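You operate a simulated robot arm through the tools that you are given. There is no shell and no other tool. Be economical: measure what you need, move in short steps, check, and stop when the job is done.

Carry out the task below with a simulated robot arm. There is one attempt and no reset: what you move stays moved.

TASK
Put the pan brush and the green soap in the low clear tub.
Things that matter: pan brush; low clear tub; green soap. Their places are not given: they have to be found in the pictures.

It is judged by the outcome, as a careful person would: the job done as asked, and still so three seconds after it is handed in. It fails if anything else is knocked over, pushed out of place, dropped, spilled or broken.

THE ROBOT
A 6-joint arm with a two-finger parallel gripper, fixed in place. Base frame: the origin is at the foot of the arm, x ahead of it, y to its left, z up; the work surface is at about z = 0.78. Lengths are in m, angles in rad, forces in N, time in s.
With the tool pointing down near the work surface it reaches from about 0.26 to 0.68 m from the base axis. Its first joint turns from -1.152 to 1.152 rad. Payload 2.9 kg.
Tool frame: the origin (TCP) lies between the finger pads and is the grasp point; the fingertips stand 0.03 m ahead of it; z points along the fingers, y is the line along which they close. The gripper opens to 0.11 m. The fingers are 0.02 m wide and 0.01 m thick; the gripper's body (0.048 by 0.112 m) begins 0.055 m behind the TCP.
Orientation is that of the tool frame in the base frame, as [roll, pitch, yaw] about the fixed x, y, z axes, in that order (R = Rz(yaw) Ry(pitch) Rx(roll)). With the fingers straight down and closing along the base's y, the tool's x points along the base's -x, its y along +y and its z along -z.

THE INTERFACE
- The arm moves only by the tool play_rows. Its arguments are lists of equal length, an entry for each row: "dr": the turn, a rotation vector about the base's x, y, z in units of 90 degrees (1.0 is 90 degrees), a list of three; "linear": the shift along the base's x, y, z in units of 300 mm (1.0 is 300 mm), a list of three; "fingers": the closure in counts, from 0 (fully open) to 255 (shut). In form: {"dr": [[wx, wy, wz], ...], "linear": [[tx, ty, tz], ...], "fingers": [fingers, ...]}. A call has 1 to 12 rows; each row is the pose to reach, as a shift and turn from the pose commanded when the call began. A call with a number of a shift or a turn outside -1 to 1 is refused whole. A row lasts 0.2 s, in which the tool goes at most 0.05 m and 0.15 rad; a call with a longer step from one row to the next is refused whole, and so is a gripper value outside its range. A pose out of reach is approached as far as the arm can. The call stops where the force on the tool passes 40 N (or 10 N more than at its start, if that is more) or the arm is blocked; 0.2 s more then pass. The fingers move at their own pace (about 0.108 m/s each) and stop on an object; they squeeze with about 38 N. The grip force told is the motor's: it shows also when the fingers shut on nothing. Time passes only in rows, and 0.2 s behind the last, so rows that repeat a pose let the fingers close. It gives the time, the measured TCP pose, the force on the tool (base axes), the opening and the grip force at its end, in the units of the frame above (readings bear some noise), and new pictures: "views" is both (left out), scene, wrist or none.
- Cameras (640 x 400 px; columns grow to the right, rows downward): "scene" is fixed at [0.082, 0.4337, 1.393]; the picture's right is [-0.73, -0.68, 0.00], its down [-0.33, 0.36, -0.87] and it looks along [0.60, -0.64, -0.49] (base axes); focal length 369 px, centre (320, 200). "wrist" rides on the gripper at [-0.036, 0, -0.057] in the tool frame; the picture's right is [0.00, -1.00, 0.00], its down [0.97, 0.00, -0.24] and it looks along [0.24, 0.00, 0.97] (tool axes); focal length 218 px, centre (320, 200).
- locate(camera, pixels): for up to 12 pixels [column, row] of the newest picture of that camera ("zoom" is the newest enlarged one), the place [x, y, z] in the base frame of the surface seen there, good to about 0.003 m. No time passes.
- close_up(camera, box): a new picture of the part [left, top, right, bottom] of that camera's present view, enlarged. No time passes.
- finish_job(): hands the job in; it is judged then, once.

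Work in short steps. Measure before you move; look again where a grasp or a placing could have gone wrong, and mend it. You have 60 turns and 100 pictures in all, the two below and enlarged ones among them. Open the gripper and draw the arm clear of the work before you hand the job in, unless the task says otherwise; then end with one line.

The tools are called after "Emit:" as a command line: name --argument value ..., lists and objects as JSON in quotes. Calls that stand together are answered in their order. play_rows: Moves the arm, as the interface text tells. Its arguments: {"type":"object","properties":{"dr":{"type":"array"},"linear":{"type":"array"},"fingers":{"type":"array"},"views":{"type":"string","enum":["both","scene","wrist","none"]}},"required":["dr","linear","fingers"]} The other tools are called the same way: locate (camera, pixels) gives the place of the surface under pixels of a picture; close_up (camera, box) takes an enlarged picture of a part of a camera's view; finish_job () hands the job in.

At the start:

```text
time_s: 0.0
tool_pos: [0.4768, -0.1322, 1.0297]
tcp_rot: [-3.14, -0.001, -3.141]
force: [0.2, -0.5, -0.5]
finger_gap: 0.1098
grasp_force: 0.1
```

scene: 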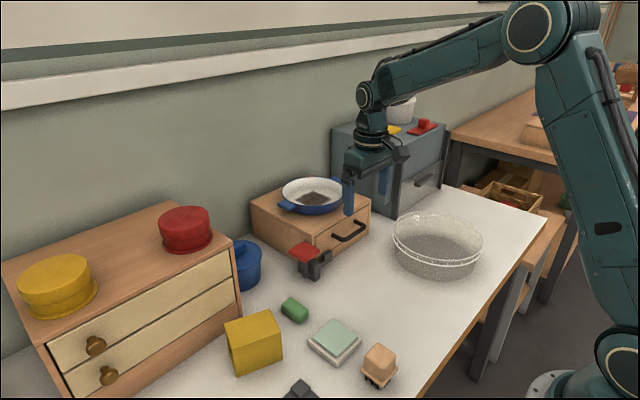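
wrist: 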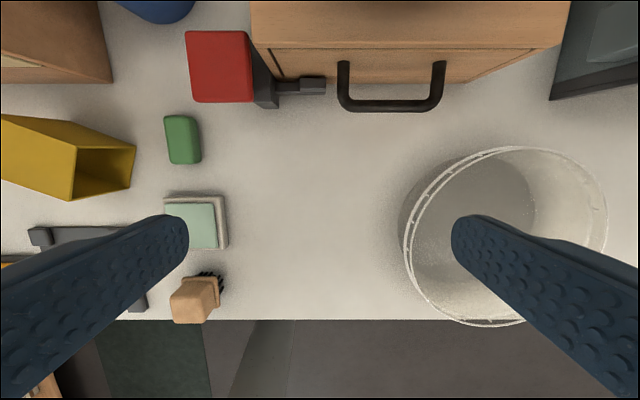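

The scene shows a brush-like item at (379,365), a green block at (294,309), a pale green item at (335,342), and the clear tub at (437,245). I take an enlarged view and measure.

Emit:
close_up --camera "scene" --box '[220, 280, 420, 400]'

Emit:
close_up --camera "wrist" --box '[120, 90, 300, 340]'

Emit:
locate --camera "wrist" --pixels '[[183, 140], [167, 120], [200, 160], [195, 225], [220, 240], [190, 300], [210, 285], [175, 318], [212, 310], [222, 285], [196, 120], [170, 160]]'

Emit:
locate --camera "scene" --pixels '[[380, 353], [370, 372], [393, 370], [294, 307], [436, 246], [393, 240], [483, 240], [438, 214], [434, 262], [440, 278], [335, 340], [378, 385]]'

```text
3.20 times, centred on (320, 340) of scene
```

zoom: 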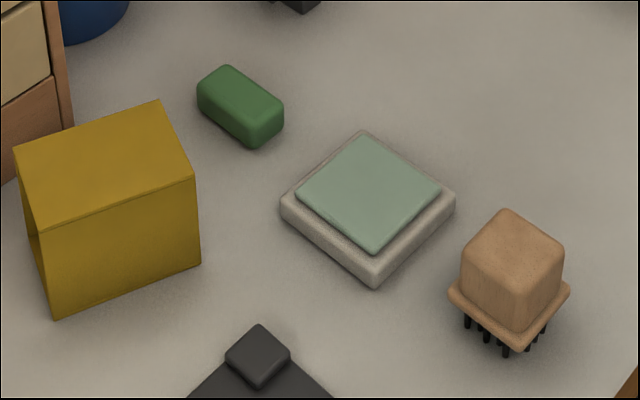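

```text
1.60 times, centred on (210, 215) of wrist
```

zoom: 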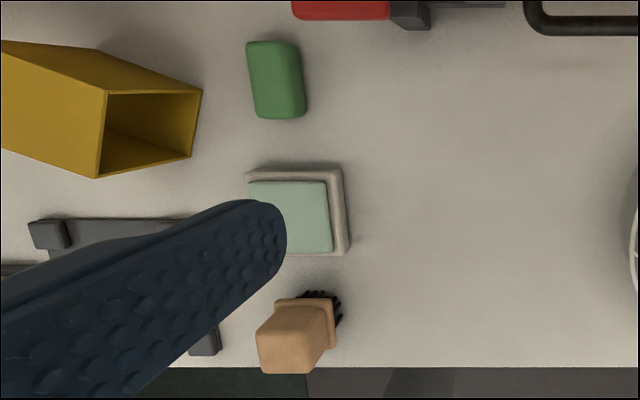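

```text
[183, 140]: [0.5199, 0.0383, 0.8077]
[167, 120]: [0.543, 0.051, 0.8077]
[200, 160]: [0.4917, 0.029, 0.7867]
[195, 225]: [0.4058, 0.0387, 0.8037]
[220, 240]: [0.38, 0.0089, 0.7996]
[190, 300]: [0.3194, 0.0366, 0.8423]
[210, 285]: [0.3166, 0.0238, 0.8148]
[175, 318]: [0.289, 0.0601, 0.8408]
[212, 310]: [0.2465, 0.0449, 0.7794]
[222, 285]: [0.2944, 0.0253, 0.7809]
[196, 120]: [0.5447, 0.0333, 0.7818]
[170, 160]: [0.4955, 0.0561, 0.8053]
```

```text
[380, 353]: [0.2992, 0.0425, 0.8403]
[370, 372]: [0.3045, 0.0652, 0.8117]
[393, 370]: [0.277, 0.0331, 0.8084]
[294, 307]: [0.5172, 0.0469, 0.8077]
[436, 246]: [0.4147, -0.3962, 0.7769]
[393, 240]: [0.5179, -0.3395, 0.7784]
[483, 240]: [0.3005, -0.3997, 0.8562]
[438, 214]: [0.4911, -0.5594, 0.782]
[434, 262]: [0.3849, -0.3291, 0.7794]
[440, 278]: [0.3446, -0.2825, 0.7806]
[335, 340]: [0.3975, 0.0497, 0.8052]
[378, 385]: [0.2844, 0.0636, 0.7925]
```

The bright green rounded bar is the soap (the pale one is a two-layer sponge or pad). I measure the tub's rim and the exact brush outline.

Emit:
close_up --camera "scene" --box '[370, 190, 510, 290]'

Emit:
locate --camera "wrist" --pixels '[[409, 235], [510, 148], [606, 200], [440, 180], [440, 295], [495, 323], [520, 200], [430, 250], [404, 250], [580, 165], [414, 210], [480, 320]]'

```text
4.00 times, centred on (440, 240) of scene
```

zoom: 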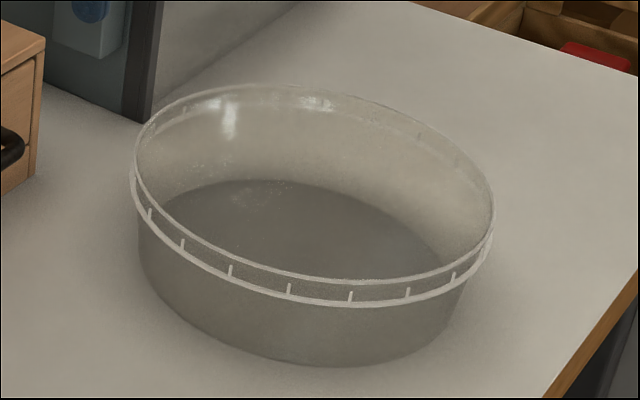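

```text
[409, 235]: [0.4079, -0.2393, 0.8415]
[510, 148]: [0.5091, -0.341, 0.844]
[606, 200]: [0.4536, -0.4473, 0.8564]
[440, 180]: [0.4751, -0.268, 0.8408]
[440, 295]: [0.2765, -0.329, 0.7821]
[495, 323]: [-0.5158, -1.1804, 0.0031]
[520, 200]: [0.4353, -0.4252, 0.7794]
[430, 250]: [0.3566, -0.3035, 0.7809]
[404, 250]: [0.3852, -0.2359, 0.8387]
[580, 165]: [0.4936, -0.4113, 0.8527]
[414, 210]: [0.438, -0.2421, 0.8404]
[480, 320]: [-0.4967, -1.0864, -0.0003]
```

Rim circle centre is about (0.403, -0.343), radius 0.107, rim z 0.856. Now I move above the soap at about (0.518, 0.043), lower a bit and half-close the fingers.

Emit:
play_rows --dr '[[0, 0, 0], [0, 0, 0], [0, 0, 0], [0, 0, 0], [0, 0, 0], [0, 0, 0], [0, 0, 0]]' --linear '[[0.03, 0.14, 0], [0.06, 0.28, 0], [0.1, 0.42, 0], [0.137, 0.55, 0], [0.137, 0.584, -0.13], [0.137, 0.584, -0.26], [0.137, 0.584, -0.36]]' --fingers '[93, 93, 93, 93, 93, 93, 93]' --views "both"

```text
time_s: 1.6
tool_pos: [0.5198, 0.043, 0.9229]
tcp_rot: [-3.141, 0.0, 3.141]
force: [0.0, 0.0, 0.3]
finger_gap: 0.0697
grasp_force: 0.0
```

scene: 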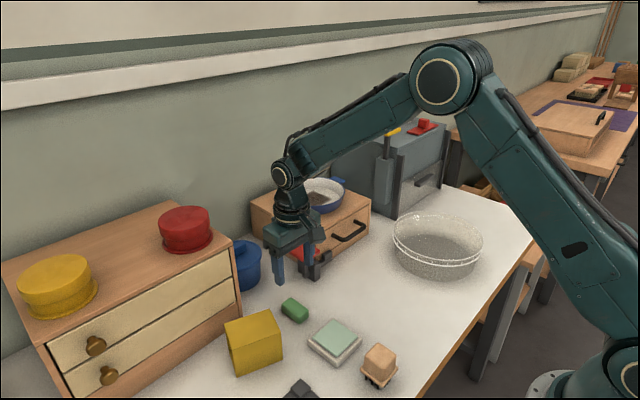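
wrist: 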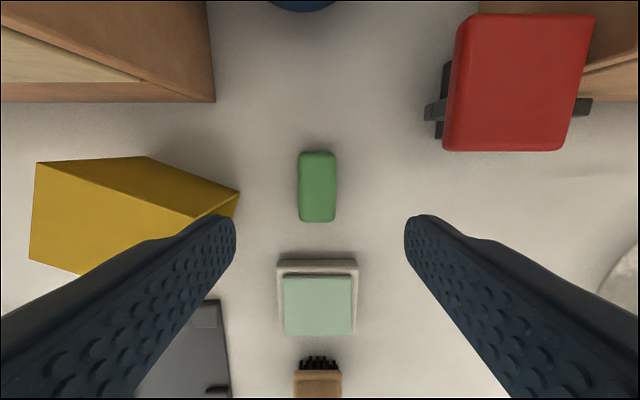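

The soap at (317,187) looks aligned with the tool axis. I measure its extent and the nearest yellow box corner.

Emit:
locate --camera "wrist" --pixels '[[317, 187], [302, 165], [333, 165], [302, 210], [333, 210], [317, 156], [317, 216], [238, 193], [200, 210], [140, 158], [460, 120], [100, 190]]'

```text
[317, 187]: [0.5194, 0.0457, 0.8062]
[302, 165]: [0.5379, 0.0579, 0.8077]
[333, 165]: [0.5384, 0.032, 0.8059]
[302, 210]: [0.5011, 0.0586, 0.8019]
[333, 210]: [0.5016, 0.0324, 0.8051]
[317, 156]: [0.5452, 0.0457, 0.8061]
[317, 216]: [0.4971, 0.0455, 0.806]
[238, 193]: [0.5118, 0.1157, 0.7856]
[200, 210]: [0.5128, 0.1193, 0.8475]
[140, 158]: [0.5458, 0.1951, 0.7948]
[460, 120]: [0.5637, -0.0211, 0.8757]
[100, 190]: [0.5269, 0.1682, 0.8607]
```

Soap centre is (0.520, 0.0455), about 0.03 wide, with clearances fine. I descend to z≈0.814 and close.

Emit:
play_rows --dr '[[0, 0, 0], [0, 0, 0], [0, 0, 0], [0, 0, 0], [0, 0, 0], [0, 0, 0], [0, 0, 0], [0, 0, 0]]' --linear '[[0.001, 0.008, -0.12], [0.001, 0.008, -0.24], [0.001, 0.008, -0.32], [0.001, 0.008, -0.362], [0.001, 0.008, -0.362], [0.001, 0.008, -0.362], [0.001, 0.008, -0.362], [0.001, 0.008, -0.362]]' --fingers '[93, 93, 93, 93, 93, 255, 255, 255]' --views "wrist"

```text
time_s: 3.4
tool_pos: [0.5203, 0.0458, 0.8143]
tcp_rot: [-3.141, 0.0, -3.141]
force: [0.1, 0.3, 0.5]
finger_gap: 0.0308
grasp_force: 38.2
```

wrist: 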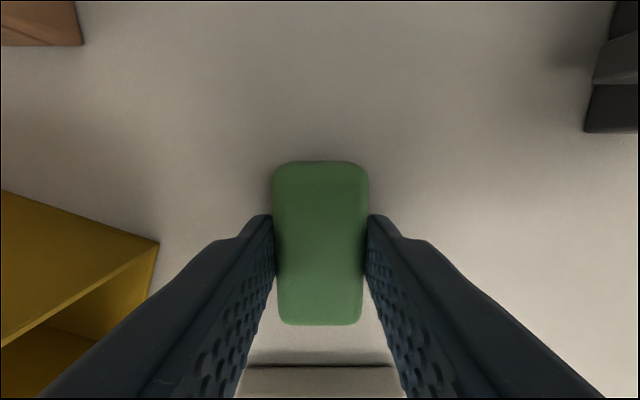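

Soap is gripped (gap 0.031). I lift it and carry it toward the tub.

Emit:
play_rows --dr '[[0, 0, 0], [0, 0, 0], [0, 0, 0], [0, 0, 0], [0, 0, 0], [0, 0, 0], [0, 0, 0], [0, 0, 0], [0, 0, 0], [0, 0, 0], [0, 0, 0], [0, 0, 0]]' --linear '[[0, 0, 0.1], [0, 0, 0.24], [0, 0, 0.38], [-0.02, 0, 0.52], [-0.06, -0.1, 0.55], [-0.1, -0.23, 0.55], [-0.14, -0.36, 0.55], [-0.18, -0.49, 0.55], [-0.22, -0.62, 0.55], [-0.25, -0.75, 0.55], [-0.28, -0.88, 0.55], [-0.283, -1.0, 0.55]]' --fingers '[255, 255, 255, 255, 255, 255, 255, 255, 255, 255, 255, 255]' --views "none"

Emit:
play_rows --dr '[[0, 0, 0], [0, 0, 0], [0, 0, 0], [0, 0, 0], [0, 0, 0]]' --linear '[[0, -0.13, 0], [0, -0.26, 0], [0, -0.38, 0], [0, -0.403, -0.1], [0, -0.403, -0.2]]' --fingers '[255, 255, 255, 255, 255]' --views "both"

```text
time_s: 6.0
tool_pos: [0.4338, -0.2556, 0.9796]
tcp_rot: [3.14, -0.001, -3.141]
force: [-1.3, 0.5, -0.4]
finger_gap: 0.0311
grasp_force: 37.8
```

```text
time_s: 7.2
tool_pos: [0.4322, -0.3776, 0.9178]
tcp_rot: [3.141, 0.0, 3.141]
force: [0.4, 0.1, -0.6]
finger_gap: 0.0309
grasp_force: 37.9
```

scene: 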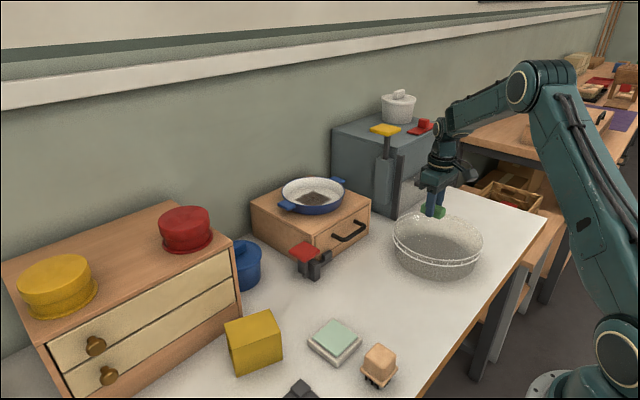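
wrist: 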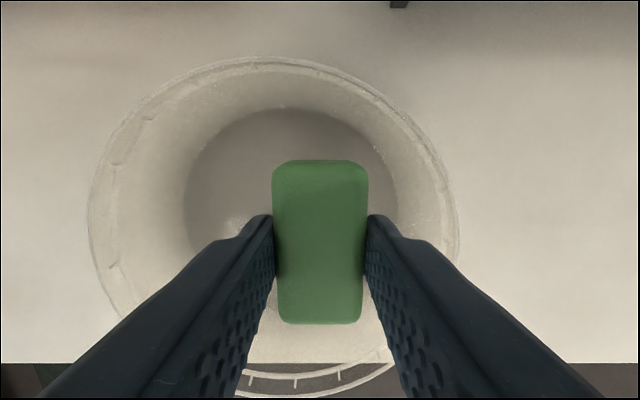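

The soap is over the tub's floor area; I lower it gently inside, still clear of the rim, stopping near the floor.

Emit:
play_rows --dr '[[0, 0, 0], [0, 0, 0], [0, 0, 0], [0, 0, 0], [0, 0, 0], [0, 0, 0]]' --linear '[[0, 0, -0.1], [0, 0, -0.2], [0, 0, -0.27], [0, 0, -0.3], [0, 0, -0.32], [0, 0, -0.327]]' --fingers '[255, 255, 255, 255, 255, 255]' --views "both"

```text
time_s: 8.6
tool_pos: [0.4331, -0.3779, 0.8211]
tcp_rot: [-3.141, -0.001, 3.141]
force: [0.4, 0.2, -0.6]
finger_gap: 0.0307
grasp_force: 37.9
```

scene: 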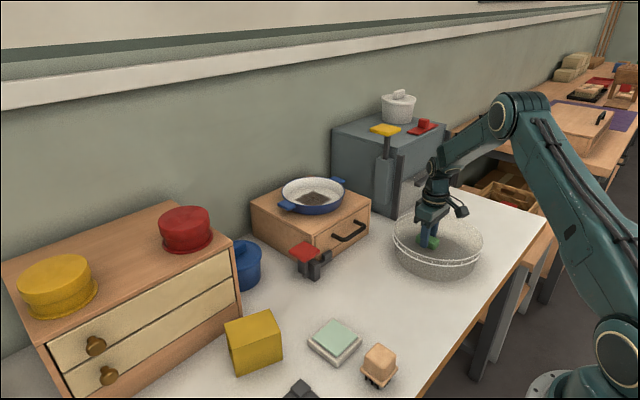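
wrist: 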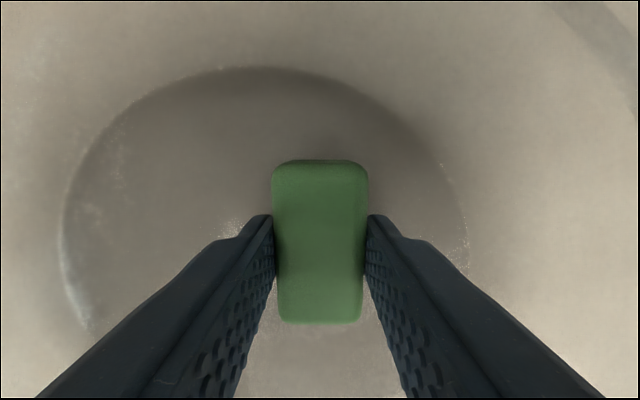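

No contact yet; the soap is ~5 mm above the floor at most. I lower a few mm more, open a little and withdraw upward.

Emit:
play_rows --dr '[[0, 0, 0], [0, 0, 0], [0, 0, 0], [0, 0, 0], [0, 0, 0], [0, 0, 0], [0, 0, 0], [0, 0, 0]]' --linear '[[0, 0, -0.007], [0, 0, -0.01], [0, 0, -0.01], [0, 0, -0.01], [0, 0, 0.1], [0, 0, 0.22], [0, 0, 0.36], [0, 0, 0.5]]' --fingers '[255, 255, 135, 135, 135, 135, 135, 135]' --views "both"

```text
time_s: 10.4
tool_pos: [0.4348, -0.3751, 0.9716]
tcp_rot: [3.14, 0.001, 3.141]
force: [0.9, -0.1, -0.8]
finger_gap: 0.0519
grasp_force: 0.2
```

scene: 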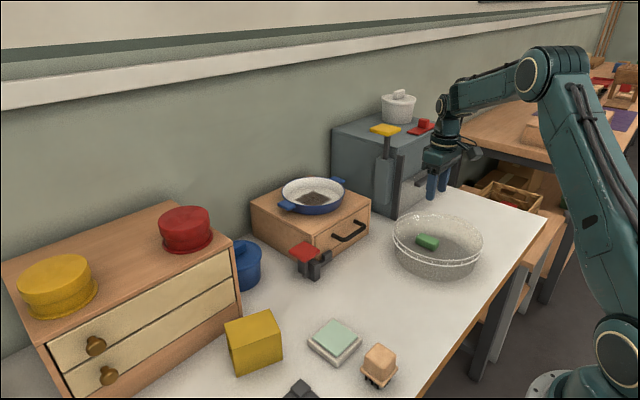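
wrist: 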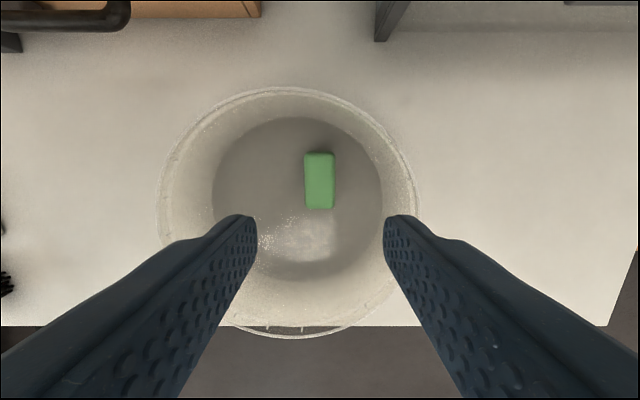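

Soap lies in the tub. I now travel to above the brush near (0.295, 0.045).

Emit:
play_rows --dr '[[0, 0, 0], [0, 0, 0], [0, 0, 0], [0, 0, 0], [0, 0, 0], [0, 0, 0], [0, 0, 0], [0, 0, 0]]' --linear '[[-0.04, 0.12, 0], [-0.08, 0.25, 0], [-0.12, 0.38, 0], [-0.16, 0.51, 0], [-0.2, 0.64, 0], [-0.25, 0.77, 0], [-0.3, 0.89, 0], [-0.33, 1.0, 0]]' --fingers '[70, 70, 70, 70, 70, 70, 70, 70]' --views "none"

Emit:
play_rows --dr '[[0, 0, 0], [0, 0, 0], [0, 0, 0], [0, 0, 0]]' --linear '[[-0.04, 0.12, 0], [-0.08, 0.25, 0], [-0.12, 0.37, 0], [-0.133, 0.4, 0]]' --fingers '[70, 70, 70, 70]' --views "both"

```text
time_s: 12.2
tool_pos: [0.3348, -0.0761, 0.9696]
tcp_rot: [-3.141, -0.001, 3.139]
force: [0.5, -0.7, 0.4]
finger_gap: 0.0795
grasp_force: 0.2
```

```text
time_s: 13.2
tool_pos: [0.2938, 0.043, 0.9687]
tcp_rot: [3.141, -0.001, -3.141]
force: [0.4, 0.4, -0.1]
finger_gap: 0.0799
grasp_force: 0.1
```

scene: 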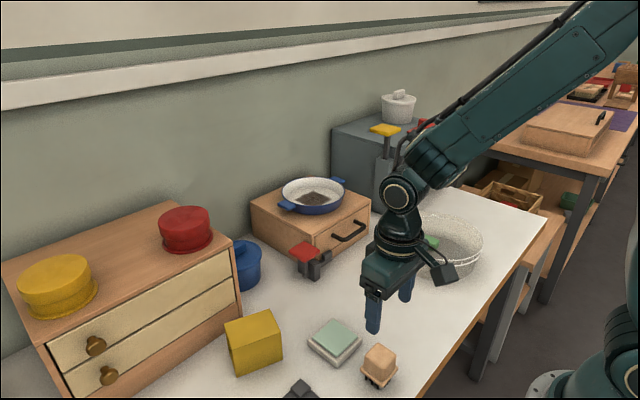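
wrist: 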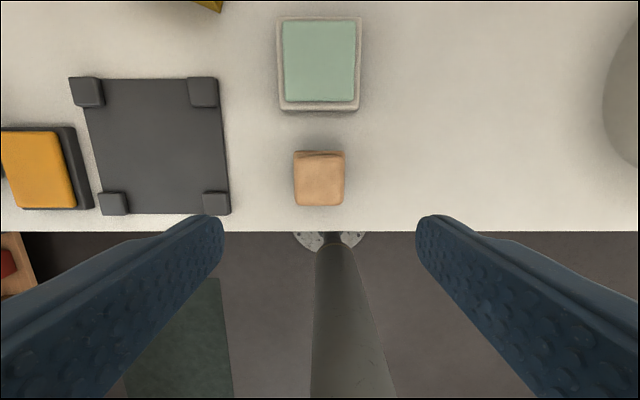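

Brush block is visible at (319,178), roughly square to the tool. I measure it and the dark tray beside it.

Emit:
close_up --camera "wrist" --box '[200, 120, 400, 245]'

Emit:
locate --camera "wrist" --pixels '[[319, 180], [298, 165], [341, 162], [298, 202], [341, 202], [319, 202], [319, 154], [319, 162], [205, 90], [222, 205], [200, 150], [319, 108]]'

```text
3.20 times, centred on (300, 182) of wrist
```

zoom: 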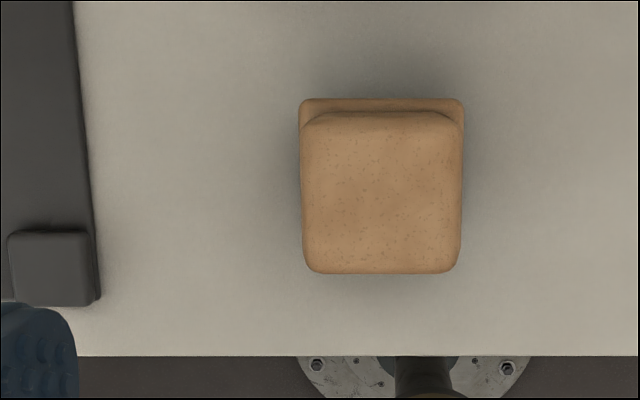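

```text
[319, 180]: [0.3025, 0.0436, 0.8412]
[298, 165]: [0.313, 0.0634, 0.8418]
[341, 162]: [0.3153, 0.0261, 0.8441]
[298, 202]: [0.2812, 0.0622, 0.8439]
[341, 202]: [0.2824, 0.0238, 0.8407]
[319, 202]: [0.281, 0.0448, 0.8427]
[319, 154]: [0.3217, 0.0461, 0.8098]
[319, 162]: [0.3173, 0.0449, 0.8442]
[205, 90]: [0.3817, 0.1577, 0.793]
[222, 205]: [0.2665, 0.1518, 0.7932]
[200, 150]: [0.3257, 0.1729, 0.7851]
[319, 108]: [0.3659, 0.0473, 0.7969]
```

Brush block: centre (0.298, 0.044), ~0.042 wide, top 0.843, flange top ~0.81. I grip the block with fingertips just above the flange (TCP z≈0.846).

Emit:
play_rows --dr '[[0, 0, 0], [0, 0, 0], [0, 0, 0], [0, 0, 0], [0, 0, 0], [0, 0, 0], [0, 0, 0], [0, 0, 0]]' --linear '[[0.014, 0.004, -0.13], [0.014, 0.004, -0.26], [0.014, 0.004, -0.36], [0.014, 0.004, -0.408], [0.014, 0.004, -0.408], [0.014, 0.004, -0.408], [0.014, 0.004, -0.408], [0.014, 0.004, -0.408]]' --fingers '[70, 70, 70, 70, 70, 255, 255, 255]' --views "both"

```text
time_s: 15.0
tool_pos: [0.3001, 0.0457, 0.847]
tcp_rot: [3.14, 0.0, 3.141]
force: [-0.4, 0.7, -0.1]
finger_gap: 0.037
grasp_force: 38.4
```

scene: 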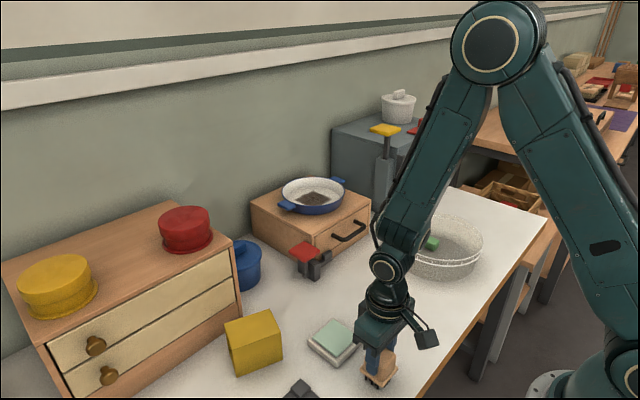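
wrist: 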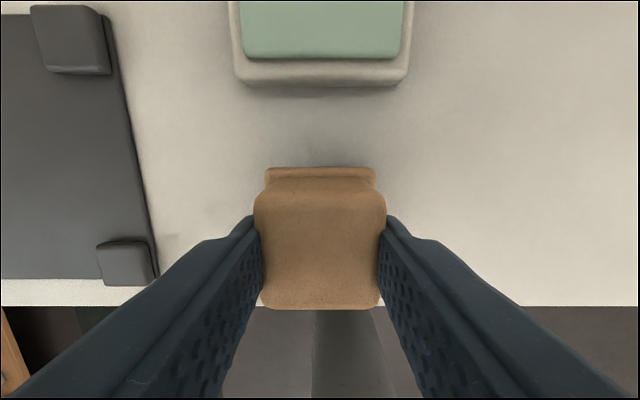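

Gripped (gap 0.037). I lift and carry to (0.378, -0.32) over the tub, away from the soap.

Emit:
play_rows --dr '[[0, 0, 0], [0, 0, 0], [0, 0, 0], [0, 0, 0], [0, 0, 0], [0, 0, 0], [0, 0, 0], [0, 0, 0], [0, 0, 0], [0, 0, 0], [0, 0, 0], [0, 0, 0]]' --linear '[[0, 0, 0.08], [0, 0, 0.2], [0, 0, 0.32], [0, -0.05, 0.42], [0.02, -0.15, 0.443], [0.05, -0.28, 0.443], [0.08, -0.41, 0.443], [0.11, -0.54, 0.443], [0.14, -0.67, 0.443], [0.18, -0.8, 0.443], [0.22, -0.91, 0.443], [0.26, -1.0, 0.443]]' --fingers '[255, 255, 255, 255, 255, 255, 255, 255, 255, 255, 255, 255]' --views "none"

Emit:
play_rows --dr '[[0, 0, 0], [0, 0, 0], [0, 0, 0], [0, 0, 0]]' --linear '[[0, -0.1, 0], [0, -0.2, 0], [0, -0.218, 0], [0, -0.218, -0.04]]' --fingers '[255, 255, 255, 255]' --views "both"

```text
time_s: 17.6
tool_pos: [0.378, -0.2549, 0.9821]
tcp_rot: [3.141, -0.001, 3.141]
force: [0.9, 0.1, -0.6]
finger_gap: 0.037
grasp_force: 38.3
```

```text
time_s: 18.6
tool_pos: [0.3764, -0.3202, 0.9699]
tcp_rot: [-3.141, -0.001, 3.14]
force: [0.9, 0.8, -1.2]
finger_gap: 0.037
grasp_force: 37.8
```

scene: 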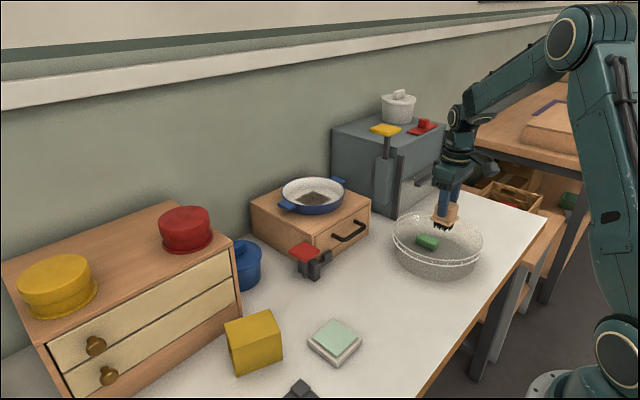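
wrist: 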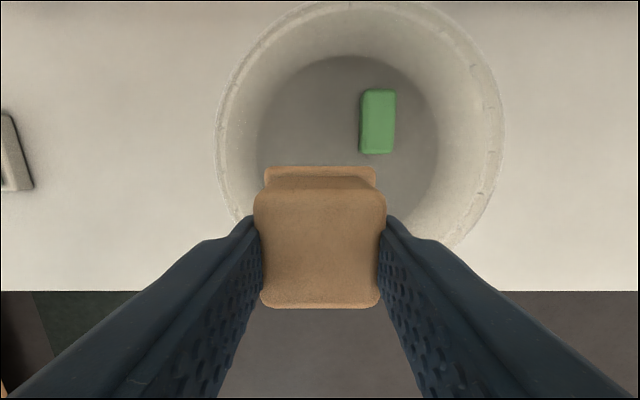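

Before lowering I check the soap and tub floor positions.

Emit:
locate --camera "wrist" --pixels '[[365, 148], [390, 150], [377, 122], [330, 130], [262, 130], [348, 58], [435, 130], [218, 120], [502, 110], [300, 100]]'

```text
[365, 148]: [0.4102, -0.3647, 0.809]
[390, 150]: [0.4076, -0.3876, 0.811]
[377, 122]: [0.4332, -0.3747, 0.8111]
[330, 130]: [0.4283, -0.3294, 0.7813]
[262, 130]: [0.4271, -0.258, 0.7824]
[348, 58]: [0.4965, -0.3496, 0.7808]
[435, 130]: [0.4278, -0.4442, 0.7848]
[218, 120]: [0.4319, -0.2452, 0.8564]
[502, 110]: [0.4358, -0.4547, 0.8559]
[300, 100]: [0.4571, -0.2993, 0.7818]
```

Clear: floor z≈0.783, brush footprint stays inside and off the soap. I lower to just at the floor (TCP z≈0.851).

Emit:
play_rows --dr '[[0, 0, 0], [0, 0, 0], [0, 0, 0], [0, 0, 0], [0, 0, 0]]' --linear '[[0.003, 0, -0.12], [0.003, 0, -0.24], [0.003, 0, -0.34], [0.003, 0, -0.38], [0.003, 0, -0.392]]' --fingers '[255, 255, 255, 255, 255]' --views "both"

```text
time_s: 19.8
tool_pos: [0.3787, -0.3208, 0.8514]
tcp_rot: [-3.141, -0.001, -3.141]
force: [-3.9, 2.9, 14.1]
finger_gap: 0.037
grasp_force: 37.8
```

scene: 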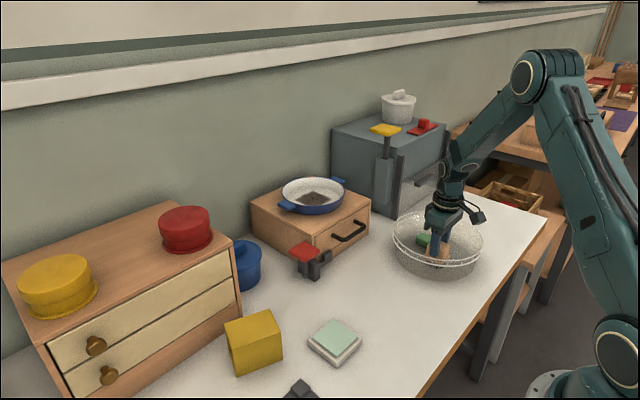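
wrist: 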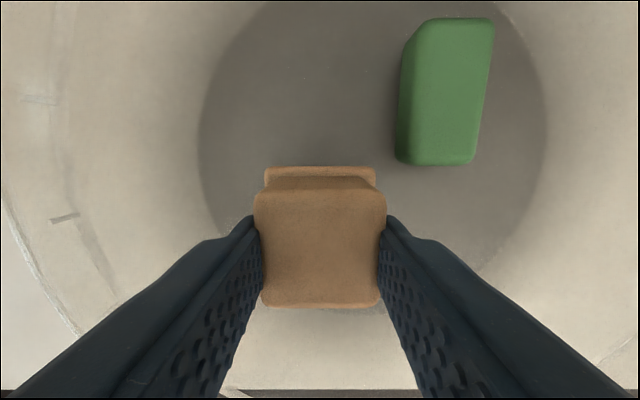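

Upward 14 N: the bristles are on the tub floor. I ease up 1 mm, open to ~0.06, and withdraw upward.

Emit:
play_rows --dr '[[0, 0, 0], [0, 0, 0], [0, 0, 0], [0, 0, 0], [0, 0, 0], [0, 0, 0], [0, 0, 0], [0, 0, 0]]' --linear '[[0, 0, 0.004], [0, 0, 0.004], [0, 0, 0.004], [0, 0, 0.004], [0, 0, 0.1], [0, 0, 0.22], [0, 0, 0.36], [0, 0, 0.5]]' --fingers '[255, 120, 120, 120, 120, 120, 120, 120]' --views "both"

```text
time_s: 21.6
tool_pos: [0.3782, -0.3208, 1.0019]
tcp_rot: [3.14, -0.001, 3.141]
force: [-0.8, 0.0, -0.3]
finger_gap: 0.0582
grasp_force: 0.0
```

scene: 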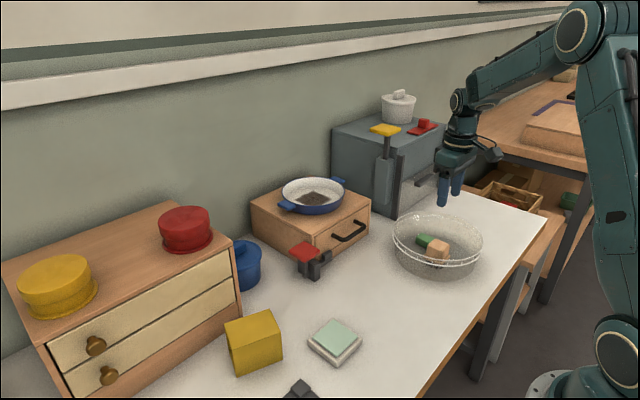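
wrist: 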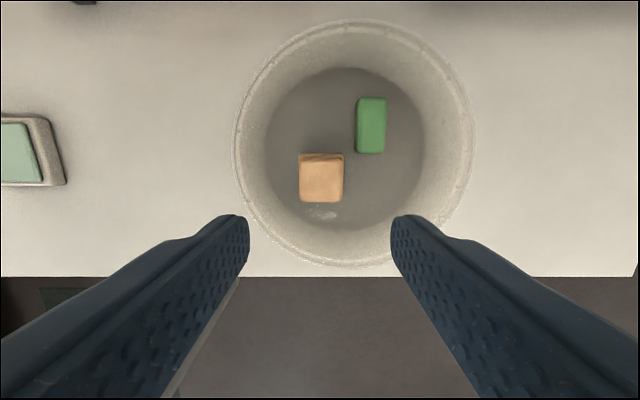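

Both items rest flat in the tub, with the rest of the scene undisturbed. I open fully and draw the arm back to where it began.

Emit:
play_rows --dr '[[0, 0, 0], [0, 0, 0], [0, 0, 0], [0, 0, 0], [0, 0, 0], [0, 0, 0]]' --linear '[[0, 0.06, 0.1], [0.05, 0.18, 0.15], [0.1, 0.3, 0.15], [0.15, 0.42, 0.15], [0.2, 0.54, 0.15], [0.2, 0.62, 0.15]]' --fingers '[0, 0, 0, 0, 0, 0]' --views "scene"

```text
time_s: 23.0
tool_pos: [0.4377, -0.1343, 1.0464]
tcp_rot: [-3.141, 0.001, 3.14]
force: [-0.4, 0.0, -0.6]
finger_gap: 0.1101
grasp_force: 0.1
```

scene: 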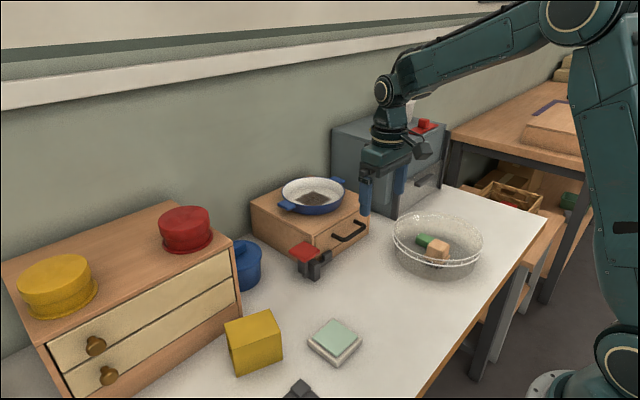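

The arm is clear and both items are in the tub, so I hand the job in.

Emit:
finish_job

```text
The job is handed in.
```

The pan brush and the green soap are both in the low clear tub, and nothing else appears to have moved in the last picture; I took the bright green bar as the soap, not the pale green pad.
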